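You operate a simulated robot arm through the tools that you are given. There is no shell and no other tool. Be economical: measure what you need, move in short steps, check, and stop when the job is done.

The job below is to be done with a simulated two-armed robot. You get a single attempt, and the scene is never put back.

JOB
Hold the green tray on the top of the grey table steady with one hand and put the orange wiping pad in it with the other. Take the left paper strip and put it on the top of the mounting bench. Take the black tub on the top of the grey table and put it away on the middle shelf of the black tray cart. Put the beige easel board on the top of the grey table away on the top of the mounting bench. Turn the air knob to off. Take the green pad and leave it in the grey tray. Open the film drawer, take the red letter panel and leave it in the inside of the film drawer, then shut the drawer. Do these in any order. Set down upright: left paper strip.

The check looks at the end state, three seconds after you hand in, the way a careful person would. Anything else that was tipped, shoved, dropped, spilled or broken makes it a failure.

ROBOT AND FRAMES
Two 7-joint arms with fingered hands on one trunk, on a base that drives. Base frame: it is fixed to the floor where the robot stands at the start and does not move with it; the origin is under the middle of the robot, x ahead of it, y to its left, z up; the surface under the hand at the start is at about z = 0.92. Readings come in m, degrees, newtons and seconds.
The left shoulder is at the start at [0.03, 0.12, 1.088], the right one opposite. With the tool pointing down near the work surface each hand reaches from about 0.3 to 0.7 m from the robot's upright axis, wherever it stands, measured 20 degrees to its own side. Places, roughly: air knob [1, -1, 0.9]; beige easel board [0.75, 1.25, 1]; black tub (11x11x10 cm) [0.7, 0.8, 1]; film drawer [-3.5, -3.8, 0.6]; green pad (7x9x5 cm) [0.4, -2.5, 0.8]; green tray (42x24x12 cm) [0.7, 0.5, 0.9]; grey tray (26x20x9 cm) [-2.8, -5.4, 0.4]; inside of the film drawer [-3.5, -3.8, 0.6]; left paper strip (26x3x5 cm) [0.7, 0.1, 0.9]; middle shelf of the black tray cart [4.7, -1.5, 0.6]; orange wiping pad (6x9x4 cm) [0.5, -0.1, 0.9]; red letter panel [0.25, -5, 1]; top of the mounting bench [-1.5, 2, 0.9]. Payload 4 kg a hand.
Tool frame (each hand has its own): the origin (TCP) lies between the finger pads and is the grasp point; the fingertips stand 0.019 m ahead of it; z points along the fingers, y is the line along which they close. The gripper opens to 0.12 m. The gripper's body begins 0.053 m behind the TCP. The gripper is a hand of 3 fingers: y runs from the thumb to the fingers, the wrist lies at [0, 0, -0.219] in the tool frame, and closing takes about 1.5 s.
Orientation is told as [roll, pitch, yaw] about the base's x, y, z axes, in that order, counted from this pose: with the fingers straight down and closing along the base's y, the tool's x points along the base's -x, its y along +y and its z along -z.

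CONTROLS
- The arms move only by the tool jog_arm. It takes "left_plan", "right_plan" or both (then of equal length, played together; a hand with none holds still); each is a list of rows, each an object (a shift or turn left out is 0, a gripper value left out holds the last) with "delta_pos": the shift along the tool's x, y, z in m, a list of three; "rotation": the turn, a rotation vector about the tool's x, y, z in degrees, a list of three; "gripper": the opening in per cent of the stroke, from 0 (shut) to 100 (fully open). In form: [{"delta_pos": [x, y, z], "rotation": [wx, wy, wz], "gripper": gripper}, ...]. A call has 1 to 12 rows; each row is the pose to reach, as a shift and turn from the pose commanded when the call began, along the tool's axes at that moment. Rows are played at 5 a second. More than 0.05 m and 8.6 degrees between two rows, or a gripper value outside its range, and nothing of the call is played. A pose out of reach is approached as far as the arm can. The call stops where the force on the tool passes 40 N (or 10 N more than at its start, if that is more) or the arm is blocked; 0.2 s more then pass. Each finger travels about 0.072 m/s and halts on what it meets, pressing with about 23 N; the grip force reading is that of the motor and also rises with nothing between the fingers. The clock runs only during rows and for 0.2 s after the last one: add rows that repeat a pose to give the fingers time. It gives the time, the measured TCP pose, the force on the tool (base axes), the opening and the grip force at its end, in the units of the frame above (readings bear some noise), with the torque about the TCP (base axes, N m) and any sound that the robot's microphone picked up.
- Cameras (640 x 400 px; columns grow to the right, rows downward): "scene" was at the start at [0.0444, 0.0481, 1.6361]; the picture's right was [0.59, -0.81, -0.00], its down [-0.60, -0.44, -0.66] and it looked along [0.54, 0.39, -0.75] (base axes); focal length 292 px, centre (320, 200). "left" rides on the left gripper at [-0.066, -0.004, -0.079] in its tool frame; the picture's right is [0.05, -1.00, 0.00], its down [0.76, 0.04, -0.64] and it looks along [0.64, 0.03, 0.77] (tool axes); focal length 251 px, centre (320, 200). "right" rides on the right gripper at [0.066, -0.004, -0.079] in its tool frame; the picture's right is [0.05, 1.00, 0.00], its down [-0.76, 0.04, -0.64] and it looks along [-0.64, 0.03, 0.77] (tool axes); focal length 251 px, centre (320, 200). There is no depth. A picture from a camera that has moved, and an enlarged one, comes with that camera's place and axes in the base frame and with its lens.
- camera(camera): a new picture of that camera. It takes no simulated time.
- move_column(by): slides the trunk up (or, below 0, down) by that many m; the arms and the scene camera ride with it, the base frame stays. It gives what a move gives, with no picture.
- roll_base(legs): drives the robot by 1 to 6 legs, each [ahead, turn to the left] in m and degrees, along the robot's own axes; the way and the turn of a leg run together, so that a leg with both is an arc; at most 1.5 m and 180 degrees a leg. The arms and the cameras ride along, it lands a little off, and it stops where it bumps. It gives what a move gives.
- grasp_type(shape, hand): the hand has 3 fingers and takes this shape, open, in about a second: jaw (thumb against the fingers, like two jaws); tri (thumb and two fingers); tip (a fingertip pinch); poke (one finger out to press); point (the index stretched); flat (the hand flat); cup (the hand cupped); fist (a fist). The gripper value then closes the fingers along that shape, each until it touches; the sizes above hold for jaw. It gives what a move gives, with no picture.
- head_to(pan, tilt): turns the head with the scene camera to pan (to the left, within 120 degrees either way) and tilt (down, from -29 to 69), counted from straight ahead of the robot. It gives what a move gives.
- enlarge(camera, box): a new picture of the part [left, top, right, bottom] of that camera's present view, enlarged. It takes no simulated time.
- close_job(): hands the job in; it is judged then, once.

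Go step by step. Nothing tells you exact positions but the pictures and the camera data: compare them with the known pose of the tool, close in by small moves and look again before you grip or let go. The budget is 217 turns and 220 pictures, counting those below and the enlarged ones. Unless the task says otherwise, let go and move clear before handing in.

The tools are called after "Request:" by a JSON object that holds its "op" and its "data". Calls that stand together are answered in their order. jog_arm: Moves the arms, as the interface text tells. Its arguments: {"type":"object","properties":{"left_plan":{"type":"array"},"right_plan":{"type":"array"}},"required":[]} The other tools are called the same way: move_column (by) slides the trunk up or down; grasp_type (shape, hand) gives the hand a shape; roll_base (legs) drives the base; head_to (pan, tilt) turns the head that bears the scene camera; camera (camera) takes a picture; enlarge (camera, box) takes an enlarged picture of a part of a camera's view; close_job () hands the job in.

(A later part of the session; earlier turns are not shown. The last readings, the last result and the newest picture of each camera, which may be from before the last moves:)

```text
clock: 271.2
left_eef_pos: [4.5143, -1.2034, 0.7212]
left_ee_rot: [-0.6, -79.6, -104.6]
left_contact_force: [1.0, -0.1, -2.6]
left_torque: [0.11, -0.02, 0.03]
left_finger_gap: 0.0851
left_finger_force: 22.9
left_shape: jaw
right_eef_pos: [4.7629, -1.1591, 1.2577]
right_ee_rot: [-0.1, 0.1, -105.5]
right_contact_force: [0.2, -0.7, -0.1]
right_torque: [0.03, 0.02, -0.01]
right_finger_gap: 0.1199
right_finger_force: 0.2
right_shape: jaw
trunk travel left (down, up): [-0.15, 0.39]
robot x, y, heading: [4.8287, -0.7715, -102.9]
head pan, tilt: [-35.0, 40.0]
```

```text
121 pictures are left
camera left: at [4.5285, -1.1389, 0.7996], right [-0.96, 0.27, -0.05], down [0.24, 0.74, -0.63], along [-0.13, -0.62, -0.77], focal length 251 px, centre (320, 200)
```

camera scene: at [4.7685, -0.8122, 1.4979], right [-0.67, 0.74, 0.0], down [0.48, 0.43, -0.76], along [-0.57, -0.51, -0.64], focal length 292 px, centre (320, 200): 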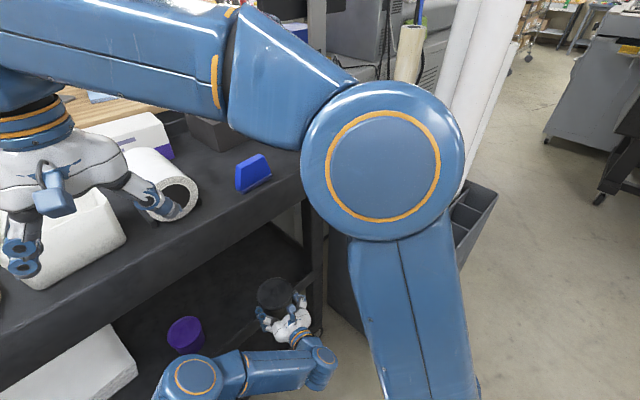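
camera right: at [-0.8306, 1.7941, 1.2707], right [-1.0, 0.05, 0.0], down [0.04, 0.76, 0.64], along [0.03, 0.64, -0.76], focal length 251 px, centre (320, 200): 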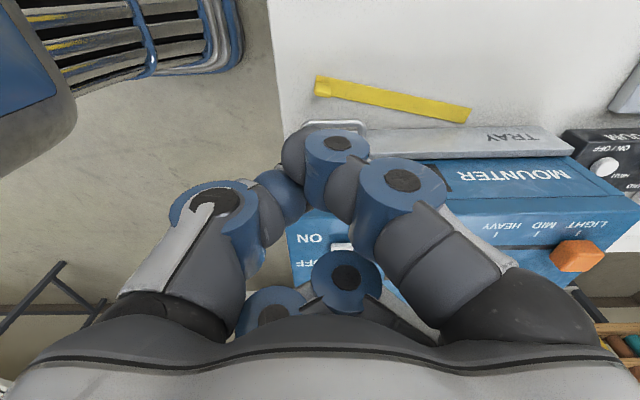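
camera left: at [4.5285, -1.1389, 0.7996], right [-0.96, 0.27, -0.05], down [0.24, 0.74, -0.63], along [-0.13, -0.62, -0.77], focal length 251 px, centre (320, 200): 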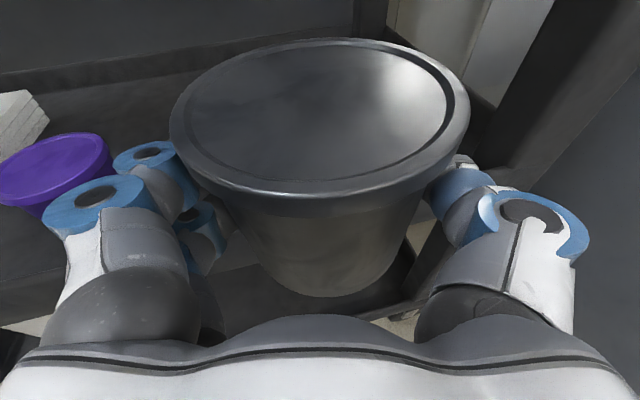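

Clear on both sides. I'll slide the tub straight in over the shelf.

Request:
{"op": "jog_arm", "data": {"left_plan": [{"delta_pos": [-0.0069, 0.0102, 0.039]}, {"delta_pos": [-0.0138, 0.0204, 0.078]}, {"delta_pos": [-0.0207, 0.0306, 0.117]}, {"delta_pos": [-0.0276, 0.0408, 0.156]}, {"delta_pos": [-0.0345, 0.051, 0.195]}, {"delta_pos": [-0.0345, 0.051, 0.195]}]}}

Request:
{"op": "camera", "data": {"camera": "scene"}}

Request:
{"op": "camera", "data": {"camera": "left"}}

```text
clock: 272.6
left_eef_pos: [4.5191, -1.4107, 0.7293]
left_ee_rot: [-0.3, -79.6, -104.6]
left_contact_force: [0.3, 0.0, -3.3]
left_torque: [0.07, -0.02, 0.02]
left_finger_gap: 0.0853
left_finger_force: 23.1
left_shape: jaw
left hand out of reach, approached as far as the arm can: row 5, 6
right_eef_pos: [4.7623, -1.1574, 1.2587]
right_ee_rot: [-0.1, 0.1, -105.3]
right_contact_force: [-0.5, 0.2, 0.2]
right_torque: [0.0, -0.03, 0.01]
right_finger_gap: 0.1201
right_finger_force: 0.1
right_shape: jaw
trunk travel left (down, up): [-0.15, 0.39]
robot x, y, heading: [4.8281, -0.7718, -102.6]
head pan, tilt: [-35.0, 40.0]
```

```text
120 pictures are left
camera scene: at [4.7686, -0.8093, 1.498], right [-0.67, 0.74, 0.0], down [0.48, 0.43, -0.77], along [-0.57, -0.52, -0.64], focal length 292 px, centre (320, 200)
```

scene: 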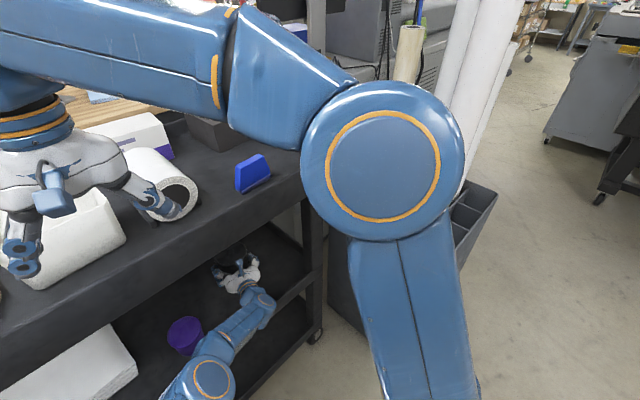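

```text
119 pictures are left
camera left: at [4.5335, -1.3478, 0.8097], right [-0.96, 0.27, -0.05], down [0.24, 0.73, -0.63], along [-0.13, -0.62, -0.77], focal length 251 px, centre (320, 200)
```

left: 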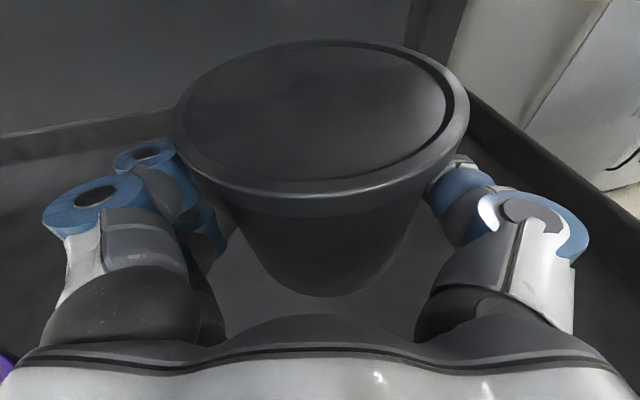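

Request:
{"op": "enlarge", "data": {"camera": "scene", "box": [120, 220, 340, 400]}}

```text
2.22 times, centred on (230, 310) of scene
camera zoom: at [4.7686, -0.8093, 1.498], right [-0.67, 0.74, 0.0], down [0.48, 0.43, -0.77], along [-0.57, -0.52, -0.64], focal length 649 px, centre (520, -44)
```

zoom: 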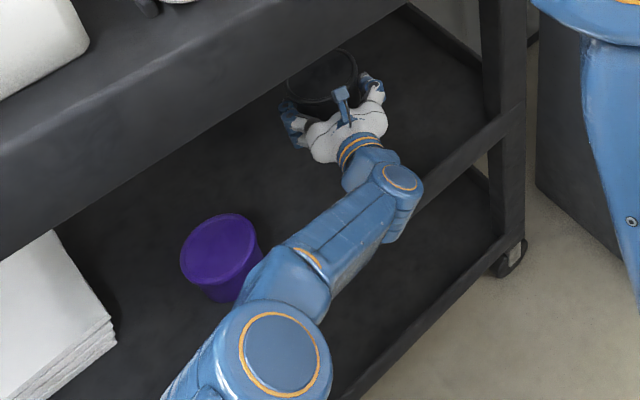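

There's about 2 cm of lip and the wrist should clear it. I'll pull the right hand back off the cart, then lower the trunk to set the tub down.

Request:
{"op": "jog_arm", "data": {"right_plan": [{"delta_pos": [0.03, 0, -0.02]}, {"delta_pos": [0.06, 0, -0.04]}, {"delta_pos": [0.08, 0, -0.04]}, {"delta_pos": [0.08, 0, -0.04]}]}}

Request:
{"op": "move_column", "data": {"by": -0.07}}

Request:
{"op": "camera", "data": {"camera": "scene"}}

Request:
{"op": "camera", "data": {"camera": "left"}}

```text
clock: 273.6
left_eef_pos: [4.5191, -1.4122, 0.7307]
left_ee_rot: [-0.5, -79.6, -104.4]
left_contact_force: [-0.3, -0.4, -2.7]
left_torque: [0.07, -0.02, 0.02]
left_finger_gap: 0.0852
left_finger_force: 23.1
left_shape: jaw
right_eef_pos: [4.785, -1.0797, 1.2986]
right_ee_rot: [0.0, 0.1, -105.4]
right_contact_force: [0.8, 0.0, -0.9]
right_torque: [0.01, 0.0, 0.01]
right_finger_gap: 0.1202
right_finger_force: 0.0
right_shape: jaw
trunk travel left (down, up): [-0.15, 0.39]
robot x, y, heading: [4.8252, -0.7727, -102.9]
head pan, tilt: [-35.0, 40.0]
```

```text
clock: 274.7
left_eef_pos: [4.5194, -1.4114, 0.6602]
left_ee_rot: [-0.5, -79.6, -104.4]
left_contact_force: [0.3, 0.6, -3.3]
left_torque: [0.08, 0.0, 0.04]
left_finger_gap: 0.085
left_finger_force: 22.4
left_shape: jaw
right_eef_pos: [4.7848, -1.0783, 1.2299]
right_ee_rot: [-0.1, 0.1, -105.4]
right_contact_force: [-0.6, -0.6, -0.2]
right_torque: [0.02, 0.0, -0.02]
right_finger_gap: 0.1199
right_finger_force: 0.0
right_shape: jaw
trunk travel left (down, up): [-0.08, 0.46]
robot x, y, heading: [4.825, -0.7709, -102.8]
head pan, tilt: [-35.0, 40.0]
```

```text
117 pictures are left
camera scene: at [4.7692, -0.8094, 1.4281], right [-0.67, 0.74, 0.0], down [0.48, 0.43, -0.77], along [-0.57, -0.52, -0.64], focal length 292 px, centre (320, 200)
```

scene: 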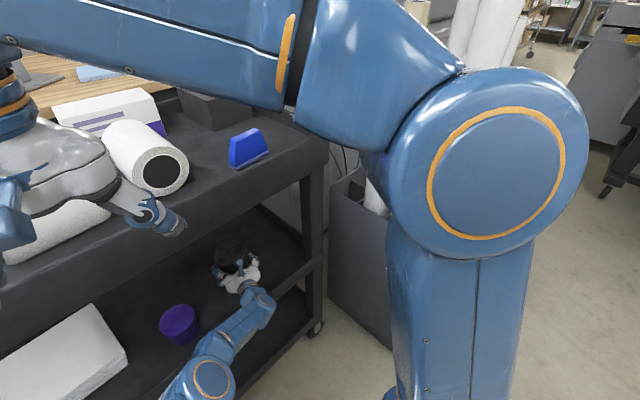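

```text
116 pictures are left
camera left: at [4.5338, -1.3476, 0.7401], right [-0.96, 0.27, -0.05], down [0.24, 0.73, -0.64], along [-0.13, -0.62, -0.77], focal length 251 px, centre (320, 200)
```

left: 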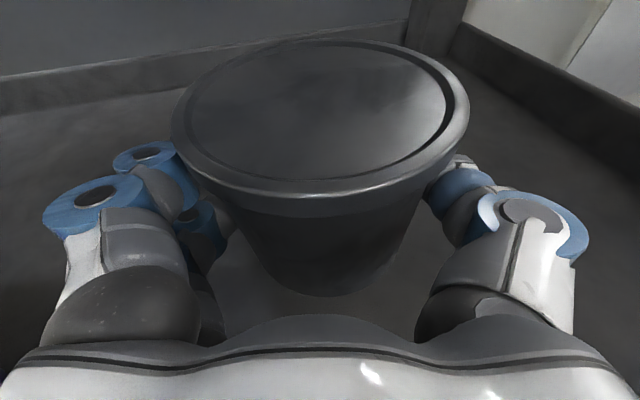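

Request:
{"op": "move_column", "data": {"by": -0.018}}

Request:
{"op": "camera", "data": {"camera": "left"}}

```text
clock: 275.4
left_eef_pos: [4.5188, -1.4117, 0.6428]
left_ee_rot: [-0.4, -79.6, -104.5]
left_contact_force: [0.1, 1.0, -3.7]
left_torque: [0.04, 0.01, 0.0]
left_finger_gap: 0.085
left_finger_force: 22.0
left_shape: jaw
right_eef_pos: [4.7854, -1.0795, 1.212]
right_ee_rot: [-0.1, 0.0, -105.3]
right_contact_force: [-0.1, -0.9, 0.9]
right_torque: [-0.01, -0.01, 0.02]
right_finger_gap: 0.12
right_finger_force: 0.1
right_shape: jaw
trunk travel left (down, up): [-0.062, 0.478]
robot x, y, heading: [4.8269, -0.7717, -102.7]
head pan, tilt: [-35.0, 40.0]
```

```text
115 pictures are left
camera left: at [4.5338, -1.3476, 0.7219], right [-0.96, 0.27, -0.05], down [0.24, 0.73, -0.64], along [-0.13, -0.62, -0.77], focal length 251 px, centre (320, 200)
```

left: 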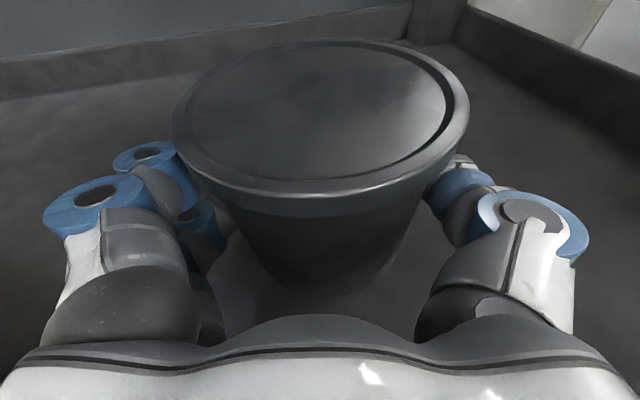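

Request:
{"op": "move_column", "data": {"by": -0.012}}

Request:
{"op": "move_column", "data": {"by": -0.006}}

Request:
{"op": "enlarge", "data": {"camera": "scene", "box": [120, 220, 340, 400]}}

```text
clock: 276.0
left_eef_pos: [4.5193, -1.412, 0.6324]
left_ee_rot: [-0.5, -79.8, -104.3]
left_contact_force: [-0.9, 1.9, 6.5]
left_torque: [0.06, 0.23, -0.05]
left_finger_gap: 0.0849
left_finger_force: 23.6
left_shape: jaw
right_eef_pos: [4.7863, -1.0785, 1.1986]
right_ee_rot: [0.0, 0.1, -105.4]
right_contact_force: [-0.2, 0.4, -1.4]
right_torque: [0.01, 0.03, 0.0]
right_finger_gap: 0.1202
right_finger_force: 0.1
right_shape: jaw
trunk travel left (down, up): [-0.05, 0.49]
robot x, y, heading: [4.8284, -0.7712, -102.7]
head pan, tilt: [-35.0, 40.0]
```

```text
clock: 276.5
left_eef_pos: [4.519, -1.4124, 0.6295]
left_ee_rot: [-0.4, -80.0, -104.5]
left_contact_force: [-1.9, 2.2, 21.7]
left_torque: [-0.06, 0.36, -0.04]
left_finger_gap: 0.0849
left_finger_force: 22.8
left_shape: jaw
right_eef_pos: [4.7864, -1.076, 1.1945]
right_ee_rot: [-0.1, -0.2, -105.4]
right_contact_force: [-0.1, 0.5, -0.6]
right_torque: [-0.01, 0.02, 0.01]
right_finger_gap: 0.1199
right_finger_force: 0.1
right_shape: jaw
trunk travel left (down, up): [-0.044, 0.496]
robot x, y, heading: [4.8297, -0.7709, -102.7]
head pan, tilt: [-35.0, 40.0]
```

```text
2.22 times, centred on (230, 310) of scene
camera zoom: at [4.7703, -0.8067, 1.3923], right [-0.67, 0.74, 0.0], down [0.47, 0.43, -0.77], along [-0.57, -0.52, -0.64], focal length 649 px, centre (520, -44)
```

zoom: 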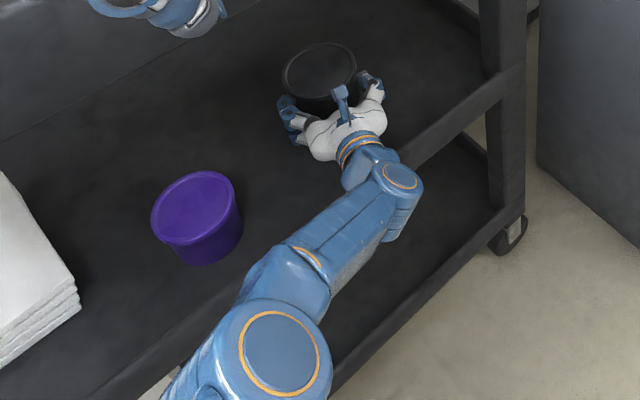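

The tub is on the shelf floor. I'll ease up slightly, release, and back the hand straight out.

Request:
{"op": "move_column", "data": {"by": 0.005}}

Request:
{"op": "jog_arm", "data": {"left_plan": [{"delta_pos": [0, 0, 0], "gripper": 85}, {"delta_pos": [0, 0, 0], "gripper": 100}, {"delta_pos": [0, 0, 0], "gripper": 100}, {"delta_pos": [0, 0, 0], "gripper": 100}, {"delta_pos": [0, -0.005, -0.03], "gripper": 100}, {"delta_pos": [0, -0.01, -0.065], "gripper": 100}, {"delta_pos": [0, -0.02, -0.1], "gripper": 100}, {"delta_pos": [0, -0.03, -0.14], "gripper": 100}, {"delta_pos": [0, -0.04, -0.18], "gripper": 100}, {"delta_pos": [0, -0.04, -0.22], "gripper": 100}]}}

Request:
{"op": "camera", "data": {"camera": "scene"}}

Request:
{"op": "camera", "data": {"camera": "left"}}

```text
clock: 277.1
left_eef_pos: [4.5193, -1.4112, 0.6302]
left_ee_rot: [-0.4, -79.5, -104.6]
left_contact_force: [-3.0, -2.8, 10.4]
left_torque: [-0.07, 0.08, -0.01]
left_finger_gap: 0.0847
left_finger_force: 22.9
left_shape: jaw
right_eef_pos: [4.7857, -1.0781, 1.1976]
right_ee_rot: [-0.1, 0.0, -105.6]
right_contact_force: [0.3, 0.0, 0.3]
right_torque: [0.03, -0.01, 0.04]
right_finger_gap: 0.12
right_finger_force: 0.1
right_shape: jaw
trunk travel left (down, up): [-0.049, 0.491]
robot x, y, heading: [4.8273, -0.7721, -102.7]
head pan, tilt: [-35.0, 40.0]
```

```text
clock: 279.3
left_eef_pos: [4.5369, -1.1922, 0.6697]
left_ee_rot: [-0.5, -79.7, -104.5]
left_contact_force: [0.8, 0.4, -0.4]
left_torque: [0.02, 0.02, 0.03]
left_finger_gap: 0.12
left_finger_force: 0.1
left_shape: jaw
right_eef_pos: [4.7857, -1.0778, 1.199]
right_ee_rot: [-0.1, 0.0, -105.4]
right_contact_force: [-0.2, -0.9, 0.4]
right_torque: [0.02, -0.04, 0.01]
right_finger_gap: 0.1201
right_finger_force: 0.0
right_shape: jaw
trunk travel left (down, up): [-0.049, 0.491]
robot x, y, heading: [4.8317, -0.7727, -102.6]
head pan, tilt: [-35.0, 40.0]
```

```text
113 pictures are left
camera scene: at [4.7692, -0.809, 1.397], right [-0.67, 0.74, 0.0], down [0.48, 0.43, -0.77], along [-0.57, -0.52, -0.64], focal length 292 px, centre (320, 200)
```

scene: 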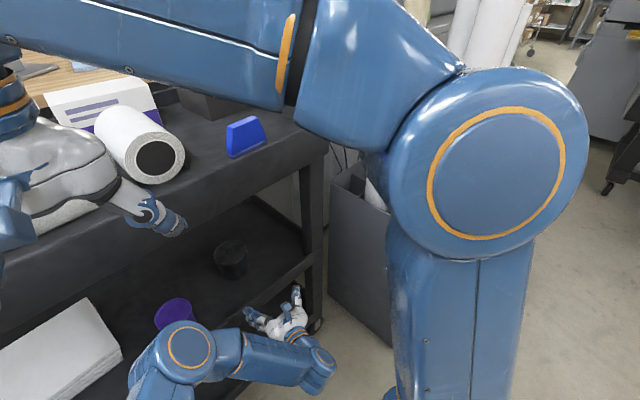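

```text
112 pictures are left
camera left: at [4.5502, -1.1276, 0.7485], right [-0.96, 0.27, -0.05], down [0.24, 0.73, -0.64], along [-0.13, -0.62, -0.77], focal length 251 px, centre (320, 200)
```

left: 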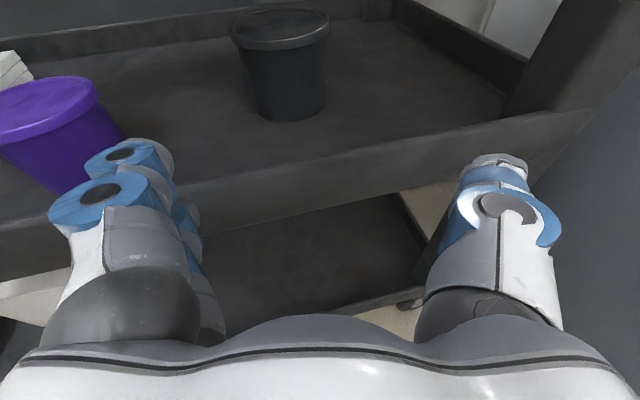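

The tub stands upright on the middle shelf. I'll back out, restore the trunk, and look for a shorter way west.

Request:
{"op": "roll_base", "data": {"legs": [[-0.6, 0]]}}

Request:
{"op": "move_column", "data": {"by": 0.25}}

Request:
{"op": "head_to", "data": {"pan": -80, "tilt": 18}}

Request:
{"op": "camera", "data": {"camera": "scene"}}

```text
clock: 282.6
left_eef_pos: [4.6652, -0.6135, 0.6684]
left_ee_rot: [-0.5, -79.5, -104.4]
left_contact_force: [0.3, 0.6, -0.2]
left_torque: [-0.03, 0.01, 0.0]
left_finger_gap: 0.1199
left_finger_force: 0.0
left_shape: jaw
right_eef_pos: [4.9167, -0.5001, 1.1987]
right_ee_rot: [-0.1, -0.1, -105.3]
right_contact_force: [0.0, 0.1, -1.0]
right_torque: [0.01, 0.0, 0.0]
right_finger_gap: 0.1199
right_finger_force: 0.0
right_shape: jaw
trunk travel left (down, up): [-0.049, 0.491]
robot x, y, heading: [4.9579, -0.1927, -102.6]
head pan, tilt: [-35.0, 40.0]
```

```text
clock: 285.2
left_eef_pos: [4.6667, -0.6141, 0.9191]
left_ee_rot: [-0.4, -79.7, -104.4]
left_contact_force: [0.8, 0.0, 0.0]
left_torque: [0.01, -0.01, 0.01]
left_finger_gap: 0.1199
left_finger_force: 0.1
left_shape: jaw
right_eef_pos: [4.9162, -0.5015, 1.4475]
right_ee_rot: [0.0, 0.0, -105.3]
right_contact_force: [-0.4, -0.6, -0.9]
right_torque: [-0.01, -0.01, -0.03]
right_finger_gap: 0.12
right_finger_force: 0.1
right_shape: jaw
trunk travel left (down, up): [-0.299, 0.241]
robot x, y, heading: [4.9622, -0.1914, -102.6]
head pan, tilt: [-35.0, 40.0]
```

```text
clock: 286.3
left_eef_pos: [4.6668, -0.6147, 0.9192]
left_ee_rot: [-0.5, -79.6, -104.3]
left_contact_force: [0.2, -0.3, 0.3]
left_torque: [0.0, 0.0, 0.0]
left_finger_gap: 0.1197
left_finger_force: 0.1
left_shape: jaw
right_eef_pos: [4.9164, -0.5001, 1.4478]
right_ee_rot: [-0.1, 0.0, -105.3]
right_contact_force: [0.2, -0.4, -0.2]
right_torque: [0.0, 0.03, 0.01]
right_finger_gap: 0.1199
right_finger_force: 0.0
right_shape: jaw
trunk travel left (down, up): [-0.299, 0.241]
robot x, y, heading: [4.9574, -0.1914, -102.9]
head pan, tilt: [-80.0, 18.0]
```

```text
111 pictures are left
camera scene: at [4.869, -0.1686, 1.6817], right [0.04, 1.0, 0.0], down [0.31, -0.01, -0.95], along [-0.95, 0.04, -0.31], focal length 292 px, centre (320, 200)
```

scene: 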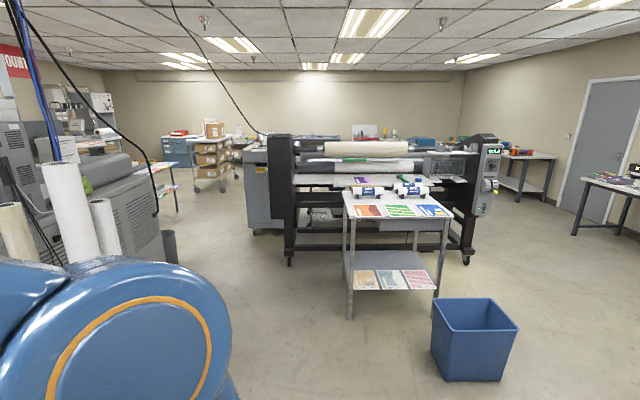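

There's a passage west between the printer and the laminator. I'll restore both arms to a normal carry pose, then drive through.

Request:
{"op": "jog_arm", "data": {"left_plan": [{"delta_pos": [-0.024, 0.03, -0.004], "rotation": [0, 6.67, 0]}, {"delta_pos": [-0.048, 0.06, -0.008], "rotation": [0, 13.3, 0]}, {"delta_pos": [-0.072, 0.09, -0.012], "rotation": [0, 20, 0]}, {"delta_pos": [-0.096, 0.12, -0.016], "rotation": [0, 26.7, 0]}, {"delta_pos": [-0.12, 0.15, -0.02], "rotation": [0, 33.3, 0]}, {"delta_pos": [-0.144, 0.18, -0.024], "rotation": [0, 40, 0]}, {"delta_pos": [-0.168, 0.21, -0.028], "rotation": [0, 46.7, 0]}, {"delta_pos": [-0.192, 0.24, -0.032], "rotation": [0, 53.3, 0]}, {"delta_pos": [-0.216, 0.27, -0.036], "rotation": [0, 60, 0]}, {"delta_pos": [-0.24, 0.3, -0.04], "rotation": [0, 66.7, 0]}, {"delta_pos": [-0.264, 0.33, -0.044], "rotation": [0, 73.3, 0]}, {"delta_pos": [-0.288, 0.36, -0.048], "rotation": [0, 79.7, 0]}], "right_plan": [{"delta_pos": [-0.008, -0.0125, 0.02]}, {"delta_pos": [-0.016, -0.025, 0.04]}, {"delta_pos": [-0.024, -0.0375, 0.06]}, {"delta_pos": [-0.032, -0.05, 0.08]}, {"delta_pos": [-0.04, -0.0625, 0.1]}, {"delta_pos": [-0.048, -0.075, 0.12]}, {"delta_pos": [-0.056, -0.0875, 0.14]}, {"delta_pos": [-0.064, -0.1, 0.16]}, {"delta_pos": [-0.072, -0.1125, 0.18]}, {"delta_pos": [-0.08, -0.125, 0.2]}, {"delta_pos": [-0.088, -0.1375, 0.22]}, {"delta_pos": [-0.096, -0.15, 0.24]}]}}

Request:
{"op": "roll_base", "data": {"legs": [[0, -13], [0, -13], [0, -12]]}}

Request:
{"op": "roll_base", "data": {"legs": [[0, -13], [0, -13], [0, -5]]}}

Request:
{"op": "roll_base", "data": {"legs": [[1.5, 0]]}}

Request:
{"op": "head_to", "data": {"pan": 15, "tilt": 25}}

Request:
{"op": "camera", "data": {"camera": "scene"}}

```text
clock: 287.8
left_eef_pos: [4.8502, -0.6634, 1.0625]
left_ee_rot: [0.5, -38.3, -104.8]
left_contact_force: [0.0, 0.2, 0.2]
left_torque: [0.01, 0.01, 0.0]
left_finger_gap: 0.12
left_finger_force: 0.0
left_shape: jaw
right_eef_pos: [4.8262, -0.5272, 1.3316]
right_ee_rot: [0.2, -0.6, -105.7]
right_contact_force: [0.5, -0.4, 0.1]
right_torque: [0.01, 0.02, 0.01]
right_finger_gap: 0.1201
right_finger_force: 0.2
right_shape: jaw
trunk travel left (down, up): [-0.299, 0.241]
robot x, y, heading: [4.9605, -0.1948, -102.6]
head pan, tilt: [-80.0, 18.0]
stopped in row 7 (right hand): the force on the tool passed its limit at 60 N (the readings are from after the stop); the commanded pose is now the measured one
```

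```text
clock: 290.6
left_eef_pos: [4.5847, -0.5007, 1.0613]
left_ee_rot: [0.6, -38.3, -142.2]
left_contact_force: [-0.4, 1.0, 0.3]
left_torque: [0.01, 0.02, 0.03]
left_finger_gap: 0.1197
left_finger_force: 0.0
left_shape: jaw
right_eef_pos: [4.6474, -0.3788, 1.3314]
right_ee_rot: [0.2, -0.6, -143.1]
right_contact_force: [-0.2, -0.3, -0.1]
right_torque: [-0.02, 0.01, -0.01]
right_finger_gap: 0.1199
right_finger_force: 0.1
right_shape: jaw
trunk travel left (down, up): [-0.299, 0.241]
robot x, y, heading: [4.9852, -0.2257, -140.4]
head pan, tilt: [-80.0, 18.0]
```

```text
clock: 293.1
left_eef_pos: [4.4944, -0.2562, 1.062]
left_ee_rot: [0.6, -38.3, -173.2]
left_contact_force: [0.8, -0.2, 0.3]
left_torque: [-0.02, -0.02, 0.0]
left_finger_gap: 0.1201
left_finger_force: 0.0
left_shape: jaw
right_eef_pos: [4.6122, -0.1843, 1.3322]
right_ee_rot: [0.2, -0.7, -174.3]
right_contact_force: [0.8, -0.3, -0.3]
right_torque: [0.02, 0.01, 0.03]
right_finger_gap: 0.1202
right_finger_force: 0.0
right_shape: jaw
trunk travel left (down, up): [-0.299, 0.241]
robot x, y, heading: [4.9851, -0.2639, -171.5]
head pan, tilt: [-80.0, 18.0]
```

```text
clock: 300.6
left_eef_pos: [3.001, -0.4701, 1.0621]
left_ee_rot: [0.6, -38.2, -173.5]
left_contact_force: [-1.0, 0.8, -0.5]
left_torque: [-0.02, 0.03, -0.01]
left_finger_gap: 0.12
left_finger_force: 0.0
left_shape: jaw
right_eef_pos: [3.1187, -0.3993, 1.3315]
right_ee_rot: [0.3, -0.6, -174.4]
right_contact_force: [0.4, 0.5, -0.5]
right_torque: [-0.02, 0.02, -0.01]
right_finger_gap: 0.1203
right_finger_force: 0.1
right_shape: jaw
trunk travel left (down, up): [-0.299, 0.241]
robot x, y, heading: [3.4912, -0.4807, -171.9]
head pan, tilt: [-80.0, 18.0]
```

```text
clock: 302.3
left_eef_pos: [3.0021, -0.469, 1.0624]
left_ee_rot: [0.6, -38.2, -173.5]
left_contact_force: [0.7, 0.0, 0.0]
left_torque: [-0.01, 0.04, -0.02]
left_finger_gap: 0.1201
left_finger_force: 0.1
left_shape: jaw
right_eef_pos: [3.1179, -0.3992, 1.3322]
right_ee_rot: [0.2, -0.7, -174.4]
right_contact_force: [-0.5, -0.1, 0.1]
right_torque: [0.02, 0.0, -0.06]
right_finger_gap: 0.12
right_finger_force: 0.0
right_shape: jaw
trunk travel left (down, up): [-0.299, 0.241]
robot x, y, heading: [3.4937, -0.4776, -171.7]
head pan, tilt: [15.0, 25.0]
```

```text
110 pictures are left
camera scene: at [3.4248, -0.5098, 1.6703], right [-0.39, 0.92, 0.0], down [0.39, 0.17, -0.91], along [-0.83, -0.35, -0.42], focal length 292 px, centre (320, 200)
```

scene: 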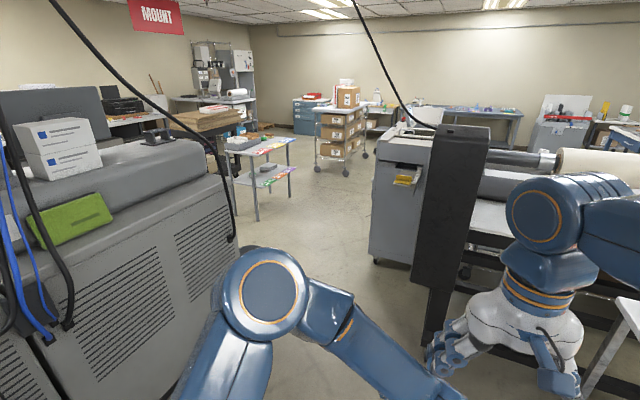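

The hands touched each other briefly; I'll separate them now. I'll also zoom in on the machine end where the air knob might be.

Request:
{"op": "jog_arm", "data": {"left_plan": [{"delta_pos": [0, 0.04, 0], "rotation": [0, 5.4, 0]}, {"delta_pos": [0, 0.08, 0], "rotation": [0, 10.9, 0]}, {"delta_pos": [0, 0.12, 0], "rotation": [0, 16.3, 0]}, {"delta_pos": [0, 0.16, 0], "rotation": [0, 21.8, 0]}, {"delta_pos": [0, 0.2, 0], "rotation": [0, 27.2, 0]}, {"delta_pos": [0, 0.24, 0], "rotation": [0, 32.7, 0]}, {"delta_pos": [-0.03, 0.27, -0.02], "rotation": [0, 38.2, 0]}, {"delta_pos": [-0.06, 0.29, -0.04], "rotation": [0, 38.2, 0]}, {"delta_pos": [-0.09, 0.29, -0.06], "rotation": [0, 38.2, 0]}], "right_plan": [{"delta_pos": [0, 0, 0]}, {"delta_pos": [0, 0, 0]}, {"delta_pos": [0, 0, 0]}, {"delta_pos": [0, -0.02, 0.02]}, {"delta_pos": [0, -0.04, 0.04]}, {"delta_pos": [-0.02, -0.06, 0.06]}, {"delta_pos": [-0.03, -0.08, 0.08]}, {"delta_pos": [-0.04, -0.1, 0.1]}, {"delta_pos": [-0.05, -0.12, 0.12]}]}}

Request:
{"op": "enlarge", "data": {"camera": "scene", "box": [340, 110, 480, 280]}}

```text
clock: 304.3
left_eef_pos: [3.0025, -0.7596, 1.1664]
left_ee_rot: [0.4, 0.0, -173.1]
left_contact_force: [-0.1, 0.2, -0.3]
left_torque: [-0.05, -0.01, -0.06]
left_finger_gap: 0.1199
left_finger_force: 0.1
left_shape: jaw
right_eef_pos: [3.0542, -0.2832, 1.2101]
right_ee_rot: [0.1, -0.6, -174.4]
right_contact_force: [0.3, 0.7, 0.1]
right_torque: [-0.06, 0.02, 0.02]
right_finger_gap: 0.1201
right_finger_force: 0.1
right_shape: jaw
trunk travel left (down, up): [-0.299, 0.241]
robot x, y, heading: [3.4901, -0.4773, -172.1]
head pan, tilt: [15.0, 25.0]
```

```text
2.35 times, centred on (410, 195) of scene
camera zoom: at [3.4234, -0.5085, 1.6703], right [-0.39, 0.92, 0.0], down [0.39, 0.16, -0.91], along [-0.83, -0.36, -0.42], focal length 687 px, centre (108, 212)
```

zoom: 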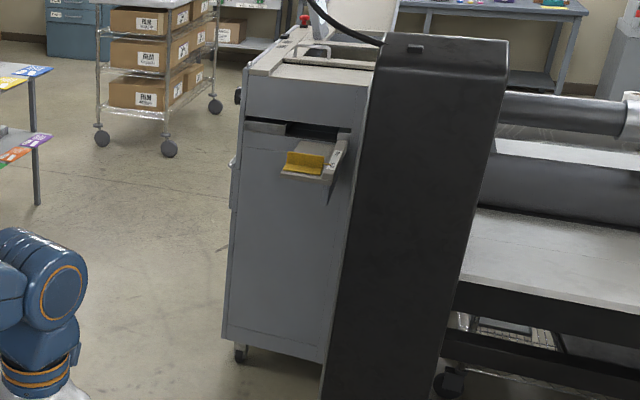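

A black knob sits on the machine's -y face. I'll turn left and drive into the passage, then look for floor obstacles.

Request:
{"op": "roll_base", "data": {"legs": [[0, 12], [0, 11], [1.2, 0]]}}

Request:
{"op": "head_to", "data": {"pan": 0, "tilt": 35}}

Request:
{"op": "camera", "data": {"camera": "scene"}}

```text
clock: 311.8
left_eef_pos: [2.1319, -1.5457, 1.167]
left_ee_rot: [0.3, 0.0, -149.9]
left_contact_force: [0.6, -0.1, 0.3]
left_torque: [0.01, 0.0, 0.02]
left_finger_gap: 0.12
left_finger_force: 0.0
left_shape: jaw
right_eef_pos: [1.9943, -1.0859, 1.212]
right_ee_rot: [0.2, -0.5, -151.2]
right_contact_force: [0.6, -0.8, 0.4]
right_torque: [-0.01, 0.03, 0.0]
right_finger_gap: 0.1199
right_finger_force: 0.1
right_shape: jaw
trunk travel left (down, up): [-0.299, 0.241]
robot x, y, heading: [2.4669, -1.0916, -148.6]
head pan, tilt: [15.0, 25.0]
```

```text
clock: 312.6
left_eef_pos: [2.133, -1.5456, 1.1653]
left_ee_rot: [0.3, -0.1, -150.0]
left_contact_force: [1.0, 0.5, -0.3]
left_torque: [0.02, -0.03, -0.01]
left_finger_gap: 0.12
left_finger_force: 0.1
left_shape: jaw
right_eef_pos: [1.9943, -1.0864, 1.2113]
right_ee_rot: [0.1, -0.5, -151.2]
right_contact_force: [0.9, 0.3, 0.5]
right_torque: [0.02, -0.02, -0.03]
right_finger_gap: 0.1201
right_finger_force: 0.0
right_shape: jaw
trunk travel left (down, up): [-0.299, 0.241]
robot x, y, heading: [2.4697, -1.0933, -148.9]
head pan, tilt: [0.0, 35.0]
```

```text
108 pictures are left
camera scene: at [2.4104, -1.1266, 1.6546], right [-0.52, 0.86, 0.0], down [0.49, 0.3, -0.82], along [-0.7, -0.42, -0.57], focal length 292 px, centre (320, 200)
```

scene: 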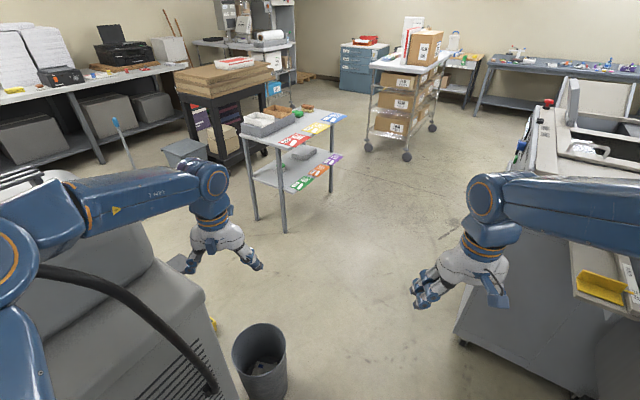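

There's a small bin at [1.93,-1.76]. I'll steer around it and come to face the machine's side.

Request:
{"op": "roll_base", "data": {"legs": [[0, -8], [0, -8], [0.95, 0]]}}

Request:
{"op": "roll_base", "data": {"legs": [[0, 13], [0, 12], [0.6, 0]]}}

Request:
{"op": "roll_base", "data": {"legs": [[0, -13], [0, -13], [0, -12]]}}

Request:
{"op": "roll_base", "data": {"legs": [[0, -13], [0, -13], [0, -12]]}}

Request:
{"op": "roll_base", "data": {"legs": [[0, -13], [0, -13], [0, -12]]}}

Request:
{"op": "head_to", "data": {"pan": 0, "tilt": 30}}

Request:
{"op": "camera", "data": {"camera": "scene"}}

```text
clock: 318.8
left_eef_pos: [1.1082, -1.6884, 1.1669]
left_ee_rot: [0.4, 0.0, -165.7]
left_contact_force: [-0.6, -1.0, -1.0]
left_torque: [0.03, -0.01, 0.0]
left_finger_gap: 0.1198
left_finger_force: 0.0
left_shape: jaw
right_eef_pos: [1.1008, -1.2074, 1.2101]
right_ee_rot: [0.0, -0.6, -167.0]
right_contact_force: [-0.4, 0.1, -1.6]
right_torque: [-0.01, -0.03, -0.01]
right_finger_gap: 0.12
right_finger_force: 0.0
right_shape: jaw
trunk travel left (down, up): [-0.299, 0.241]
robot x, y, heading: [1.5563, -1.3435, -164.5]
head pan, tilt: [0.0, 35.0]
```

```text
clock: 323.8
left_eef_pos: [0.8455, -2.2396, 1.1666]
left_ee_rot: [0.4, -0.1, -140.5]
left_contact_force: [0.5, 0.3, 0.3]
left_torque: [0.0, -0.01, 0.05]
left_finger_gap: 0.1201
left_finger_force: 0.0
left_shape: jaw
right_eef_pos: [0.6328, -1.8086, 1.2121]
right_ee_rot: [0.1, -0.6, -141.7]
right_contact_force: [-0.8, -0.3, -0.5]
right_torque: [0.02, -0.01, 0.0]
right_finger_gap: 0.12
right_finger_force: 0.1
right_shape: jaw
trunk travel left (down, up): [-0.299, 0.241]
robot x, y, heading: [1.0985, -1.7279, -139.1]
head pan, tilt: [0.0, 35.0]
```

```text
clock: 326.7
left_eef_pos: [0.5757, -1.9727, 1.1664]
left_ee_rot: [0.5, -0.2, -178.9]
left_contact_force: [-0.8, -0.1, -0.2]
left_torque: [-0.03, 0.0, -0.01]
left_finger_gap: 0.1197
left_finger_force: 0.1
left_shape: jaw
right_eef_pos: [0.6783, -1.503, 1.2103]
right_ee_rot: [0.2, -0.6, 179.7]
right_contact_force: [0.0, 0.8, 0.1]
right_torque: [0.01, 0.0, 0.01]
right_finger_gap: 0.1199
right_finger_force: 0.1
right_shape: jaw
trunk travel left (down, up): [-0.299, 0.241]
robot x, y, heading: [1.0965, -1.7818, -178.6]
head pan, tilt: [0.0, 35.0]
stopped in leg 3: the robot was blocked; the commanded pose is now the measured one
```

```text
clock: 329.8
left_eef_pos: [0.5681, -1.6127, 1.166]
left_ee_rot: [0.5, -0.1, 143.2]
left_contact_force: [0.3, 0.1, 0.2]
left_torque: [0.0, -0.01, 0.01]
left_finger_gap: 0.1201
left_finger_force: 0.1
left_shape: jaw
right_eef_pos: [0.9385, -1.3045, 1.2098]
right_ee_rot: [0.2, -0.6, 142.0]
right_contact_force: [0.4, 1.0, 0.0]
right_torque: [-0.02, -0.02, 0.01]
right_finger_gap: 0.1198
right_finger_force: 0.0
right_shape: jaw
trunk travel left (down, up): [-0.299, 0.241]
robot x, y, heading: [1.0667, -1.8183, 142.1]
head pan, tilt: [0.0, 35.0]
stopped in leg 3: the robot was blocked; the commanded pose is now the measured one
```

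```text
clock: 332.8
left_eef_pos: [0.8003, -1.3431, 1.165]
left_ee_rot: [0.4, -0.1, 105.2]
left_contact_force: [-0.8, 0.4, -0.1]
left_torque: [-0.02, 0.02, 0.0]
left_finger_gap: 0.1203
left_finger_force: 0.2
left_shape: jaw
right_eef_pos: [1.2798, -1.3298, 1.2106]
right_ee_rot: [0.3, -0.5, 103.8]
right_contact_force: [0.2, -0.3, 1.1]
right_torque: [-0.02, 0.02, 0.0]
right_finger_gap: 0.12
right_finger_force: 0.0
right_shape: jaw
trunk travel left (down, up): [-0.299, 0.241]
robot x, y, heading: [1.0158, -1.8257, 102.3]
head pan, tilt: [0.0, 35.0]
stopped in leg 3: the robot was blocked; the commanded pose is now the measured one
```

```text
clock: 333.4
left_eef_pos: [0.7989, -1.3449, 1.1662]
left_ee_rot: [0.4, -0.2, 105.3]
left_contact_force: [0.1, -0.3, -0.1]
left_torque: [0.03, -0.01, 0.01]
left_finger_gap: 0.1202
left_finger_force: 0.1
left_shape: jaw
right_eef_pos: [1.279, -1.3311, 1.212]
right_ee_rot: [0.2, -0.7, 103.7]
right_contact_force: [-0.1, 0.0, 0.4]
right_torque: [0.03, -0.03, 0.0]
right_finger_gap: 0.1201
right_finger_force: 0.0
right_shape: jaw
trunk travel left (down, up): [-0.299, 0.241]
robot x, y, heading: [1.0171, -1.827, 102.5]
head pan, tilt: [0.0, 30.0]
```

```text
107 pictures are left
camera scene: at [1.0025, -1.7555, 1.6623], right [0.98, 0.22, 0.0], down [0.11, -0.49, -0.87], along [-0.19, 0.85, -0.5], focal length 292 px, centre (320, 200)
```

scene: 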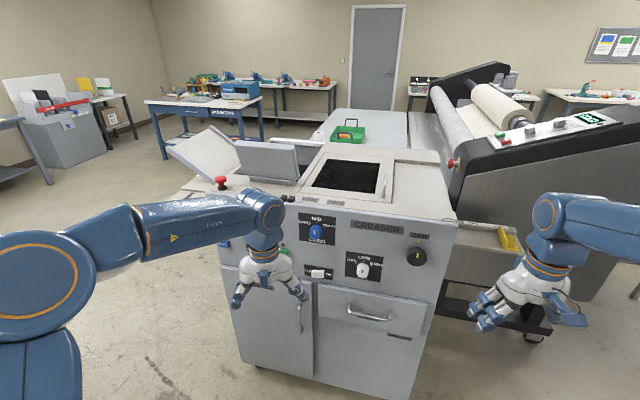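

The machine's control panel faces me. I'll zoom in to find the air knob.

Request:
{"op": "enlarge", "data": {"camera": "scene", "box": [280, 195, 450, 300]}}

```text
3.76 times, centred on (365, 248) of scene
camera zoom: at [1.0025, -1.7555, 1.6623], right [0.98, 0.22, 0.0], down [0.11, -0.49, -0.87], along [-0.19, 0.85, -0.5], focal length 1099 px, centre (151, 21)
```

zoom: 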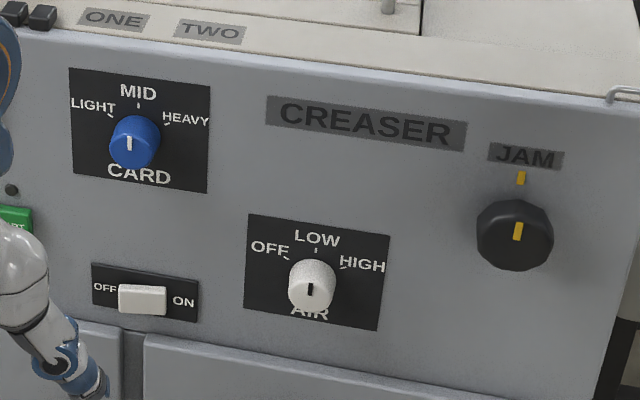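

The AIR knob (white) points to LOW, and OFF lies to its left, about a 50–60° counter-clockwise turn. I'll square up and bring the right hand in pointing horizontally at the panel.

Request:
{"op": "roll_base", "data": {"legs": [[0, -12.5]]}}

Request:
{"op": "jog_arm", "data": {"left_plan": [{"delta_pos": [0.004, 0.0125, 0]}, {"delta_pos": [0.008, 0.025, 0]}, {"delta_pos": [0.012, 0.0375, 0]}, {"delta_pos": [0.016, 0.05, 0]}, {"delta_pos": [0.02, 0.0625, 0]}, {"delta_pos": [0.024, 0.075, 0]}, {"delta_pos": [0.028, 0.0875, 0]}, {"delta_pos": [0.032, 0.1, 0]}, {"delta_pos": [0.036, 0.1125, 0]}, {"delta_pos": [0.04, 0.125, 0]}, {"delta_pos": [0.044, 0.1375, 0]}, {"delta_pos": [0.048, 0.15, 0]}], "right_plan": [{"delta_pos": [-0.0125, 0.025, 0.0217], "rotation": [0, -7.5, 0]}, {"delta_pos": [-0.025, 0.05, 0.0433], "rotation": [0, -15, 0]}, {"delta_pos": [-0.0375, 0.075, 0.065], "rotation": [0, -22.5, 0]}, {"delta_pos": [-0.05, 0.1, 0.0867], "rotation": [0, -30, 0]}, {"delta_pos": [-0.0625, 0.125, 0.1083], "rotation": [0, -37.5, 0]}, {"delta_pos": [-0.075, 0.15, 0.13], "rotation": [0, -45, 0]}, {"delta_pos": [-0.0875, 0.175, 0.1517], "rotation": [0, -52.5, 0]}, {"delta_pos": [-0.1, 0.2, 0.1733], "rotation": [0, -60, 0]}, {"delta_pos": [-0.1125, 0.225, 0.195], "rotation": [0, -67.5, 0]}, {"delta_pos": [-0.125, 0.25, 0.2167], "rotation": [0, -75, 0]}, {"delta_pos": [-0.1375, 0.275, 0.2383], "rotation": [0, -82.5, 0]}, {"delta_pos": [-0.15, 0.3, 0.26], "rotation": [0, -90, 0]}]}}

Request:
{"op": "camera", "data": {"camera": "right"}}

Request:
{"op": "camera", "data": {"camera": "scene"}}

```text
clock: 334.6
left_eef_pos: [0.9096, -1.3089, 1.1662]
left_ee_rot: [0.4, -0.2, 92.7]
left_contact_force: [0.2, -0.6, 0.3]
left_torque: [-0.01, -0.04, 0.01]
left_finger_gap: 0.12
left_finger_force: 0.1
left_shape: jaw
right_eef_pos: [1.3809, -1.4002, 1.2115]
right_ee_rot: [0.3, -0.7, 91.3]
right_contact_force: [0.2, -0.3, -0.1]
right_torque: [0.01, 0.01, -0.02]
right_finger_gap: 0.12
right_finger_force: 0.1
right_shape: jaw
trunk travel left (down, up): [-0.299, 0.241]
robot x, y, heading: [0.9979, -1.8298, 89.6]
head pan, tilt: [0.0, 30.0]
```

```text
clock: 337.2
left_eef_pos: [0.761, -1.3633, 1.1674]
left_ee_rot: [0.4, -0.1, 92.6]
left_contact_force: [0.1, 0.3, -0.3]
left_torque: [-0.02, -0.02, -0.03]
left_finger_gap: 0.1199
left_finger_force: 0.1
left_shape: jaw
right_eef_pos: [1.076, -1.2536, 0.9543]
right_ee_rot: [169.3, -89.2, -78.2]
right_contact_force: [0.0, -0.2, 0.6]
right_torque: [-0.04, -0.03, 0.02]
right_finger_gap: 0.12
right_finger_force: 0.1
right_shape: jaw
trunk travel left (down, up): [-0.299, 0.241]
robot x, y, heading: [1.0041, -1.8251, 89.7]
head pan, tilt: [0.0, 30.0]
```

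```text
105 pictures are left
camera right: at [1.0825, -1.3308, 0.8877], right [-1.0, -0.02, -0.05], down [-0.03, -0.65, 0.76], along [-0.05, 0.76, 0.65], focal length 251 px, centre (320, 200)
```

right: 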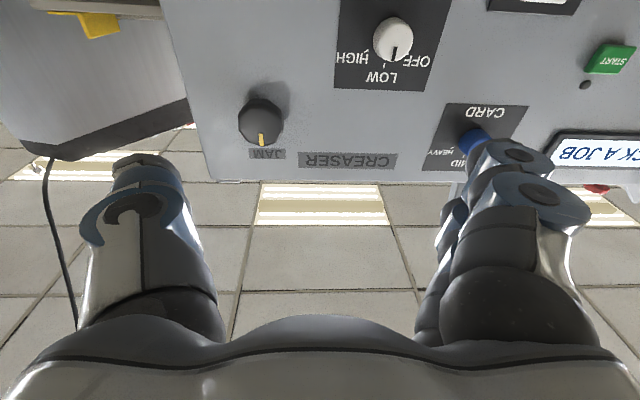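

```text
104 pictures are left
camera scene: at [1.0008, -1.752, 1.6623], right [1.0, -0.01, 0.0], down [0.0, -0.5, -0.87], along [0.01, 0.87, -0.5], focal length 292 px, centre (320, 200)
```

scene: 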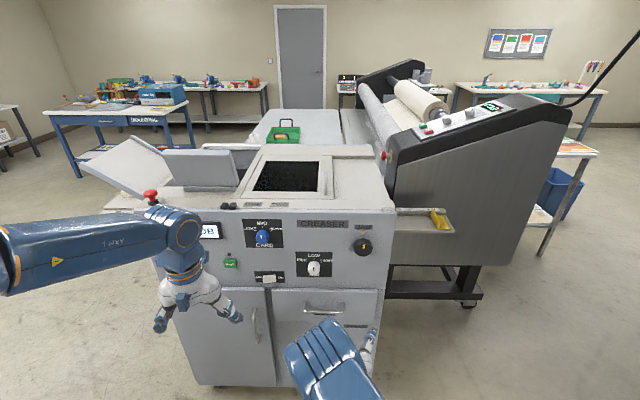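

Two views put the knob face at about [0.987,-0.972,0.934]. I'll zoom once more to measure the OFF angle.

Request:
{"op": "enlarge", "data": {"camera": "scene", "box": [280, 240, 350, 290]}}

Request:
{"op": "enlarge", "data": {"camera": "right", "box": [310, 0, 470, 110]}}

```text
8.00 times, centred on (315, 265) of scene
camera zoom: at [1.0008, -1.752, 1.6623], right [1.0, -0.01, 0.0], down [0.0, -0.5, -0.87], along [0.01, 0.87, -0.5], focal length 2335 px, centre (360, -320)
```

zoom: 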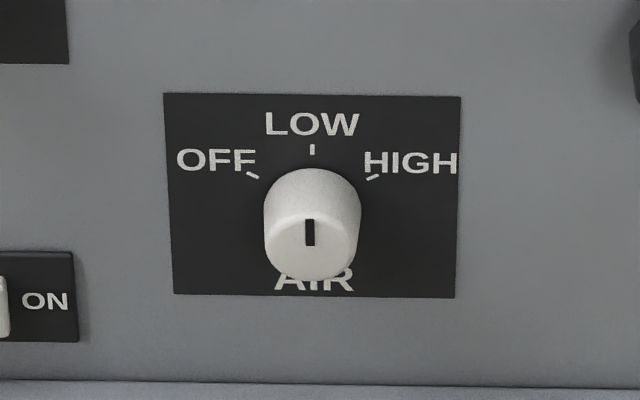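

```text
3.64 times, centred on (390, 55) of right
camera zoom: at [1.0825, -1.3308, 0.8877], right [-1.0, -0.02, -0.05], down [-0.03, -0.65, 0.76], along [-0.05, 0.76, 0.65], focal length 914 px, centre (66, 727)
```

zoom: 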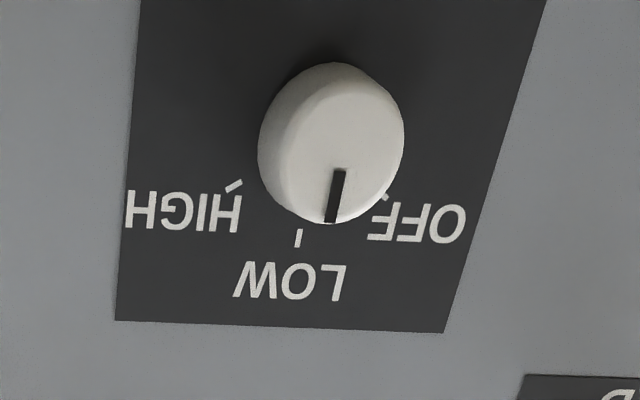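

The knob's OFF mark is about 53° counter-clockwise. I'll drive forward 15 cm, align, and look.

Request:
{"op": "roll_base", "data": {"legs": [[0.15, 0]]}}

Request:
{"op": "jog_arm", "data": {"right_plan": [{"delta_pos": [0.01, 0.03, 0]}, {"delta_pos": [0.021, 0.06, 0]}, {"delta_pos": [0.021, 0.089, 0]}, {"delta_pos": [0.021, 0.089, 0]}]}}

Request:
{"op": "camera", "data": {"camera": "right"}}

Request:
{"op": "camera", "data": {"camera": "scene"}}

```text
clock: 338.6
left_eef_pos: [0.7619, -1.2085, 1.1674]
left_ee_rot: [0.5, -0.1, 92.6]
left_contact_force: [0.1, 0.8, -0.3]
left_torque: [-0.02, 0.01, 0.03]
left_finger_gap: 0.1201
left_finger_force: 0.0
left_shape: jaw
right_eef_pos: [1.078, -1.0987, 0.9527]
right_ee_rot: [161.6, -89.4, -70.5]
right_contact_force: [-0.6, 0.6, 0.3]
right_torque: [0.04, -0.01, 0.0]
right_finger_gap: 0.12
right_finger_force: 0.0
right_shape: jaw
trunk travel left (down, up): [-0.299, 0.241]
robot x, y, heading: [1.005, -1.6726, 89.7]
head pan, tilt: [0.0, 30.0]
```

```text
clock: 339.6
left_eef_pos: [0.7634, -1.2105, 1.1684]
left_ee_rot: [0.4, -0.1, 92.6]
left_contact_force: [1.7, 0.7, -0.6]
left_torque: [-0.02, 0.01, 0.0]
left_finger_gap: 0.1199
left_finger_force: 0.0
left_shape: jaw
right_eef_pos: [0.9889, -1.1018, 0.9332]
right_ee_rot: [161.5, -89.3, -70.3]
right_contact_force: [-0.6, 0.7, 0.8]
right_torque: [-0.06, -0.02, 0.03]
right_finger_gap: 0.1198
right_finger_force: 0.1
right_shape: jaw
trunk travel left (down, up): [-0.299, 0.241]
robot x, y, heading: [0.9988, -1.6746, 89.7]
head pan, tilt: [0.0, 30.0]
```

```text
101 pictures are left
camera right: at [0.9951, -1.1797, 0.8671], right [-1.0, -0.02, -0.05], down [-0.03, -0.65, 0.76], along [-0.05, 0.76, 0.65], focal length 251 px, centre (320, 200)
```

right: 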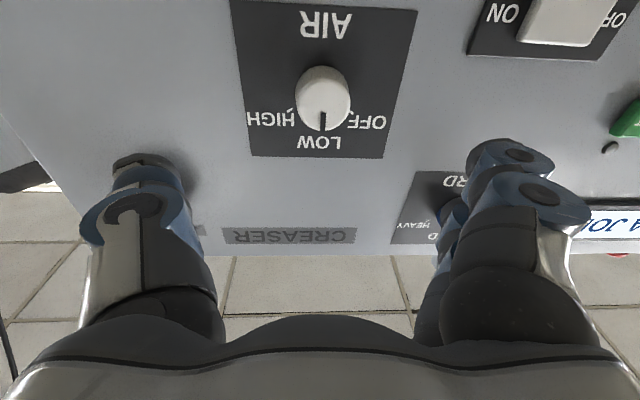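

```text
100 pictures are left
camera scene: at [1.0035, -1.5991, 1.6623], right [1.0, -0.01, 0.0], down [0.0, -0.5, -0.87], along [0.01, 0.87, -0.5], focal length 292 px, centre (320, 200)
```

scene: 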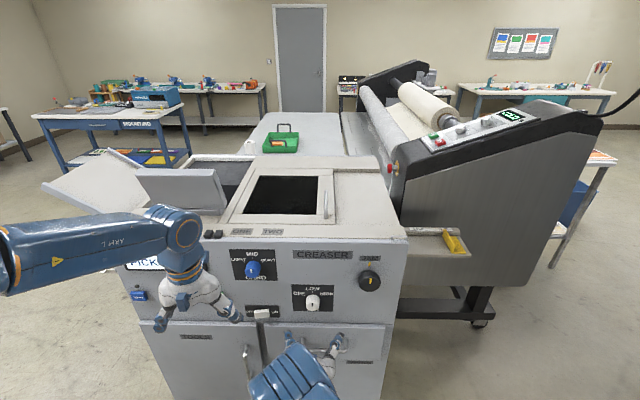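

Well aligned. I'll advance with a narrower opening.

Request:
{"op": "jog_arm", "data": {"right_plan": [{"delta_pos": [0.001, 0, 0.02], "gripper": 65}, {"delta_pos": [0.001, 0.001, 0.05], "gripper": 65}, {"delta_pos": [0.002, 0.001, 0.08], "gripper": 65}, {"delta_pos": [0.003, 0.001, 0.1], "gripper": 65}, {"delta_pos": [0.003, 0.001, 0.112], "gripper": 65}, {"delta_pos": [0.003, 0.001, 0.12], "gripper": 65}, {"delta_pos": [0.003, 0.001, 0.12], "gripper": 65}]}}

Request:
{"op": "camera", "data": {"camera": "right"}}

```text
clock: 341.2
left_eef_pos: [0.7618, -1.211, 1.1689]
left_ee_rot: [0.3, -0.2, 92.6]
left_contact_force: [-0.4, -0.5, -1.1]
left_torque: [0.01, -0.02, -0.01]
left_finger_gap: 0.12
left_finger_force: 0.0
left_shape: jaw
right_eef_pos: [0.9862, -0.9848, 0.9315]
right_ee_rot: [166.0, -89.4, -74.9]
right_contact_force: [-1.6, -15.5, -0.4]
right_torque: [-0.09, 0.01, -0.87]
right_finger_gap: 0.0779
right_finger_force: 0.0
right_shape: jaw
trunk travel left (down, up): [-0.299, 0.241]
robot x, y, heading: [1.0002, -1.6764, 89.5]
head pan, tilt: [0.0, 30.0]
```

```text
99 pictures are left
camera right: at [0.9916, -1.0623, 0.8654], right [-1.0, -0.02, -0.05], down [-0.03, -0.65, 0.76], along [-0.05, 0.76, 0.65], focal length 251 px, centre (320, 200)
```

right: 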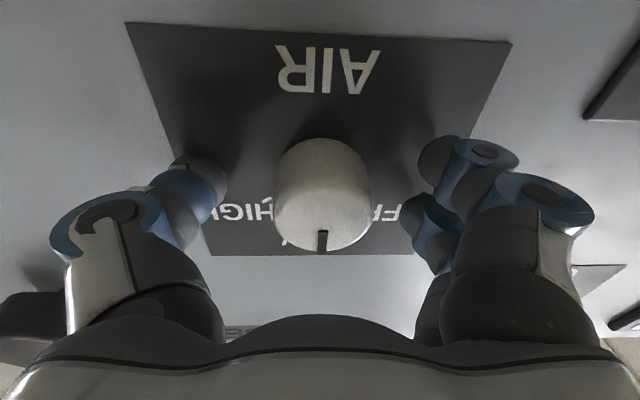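

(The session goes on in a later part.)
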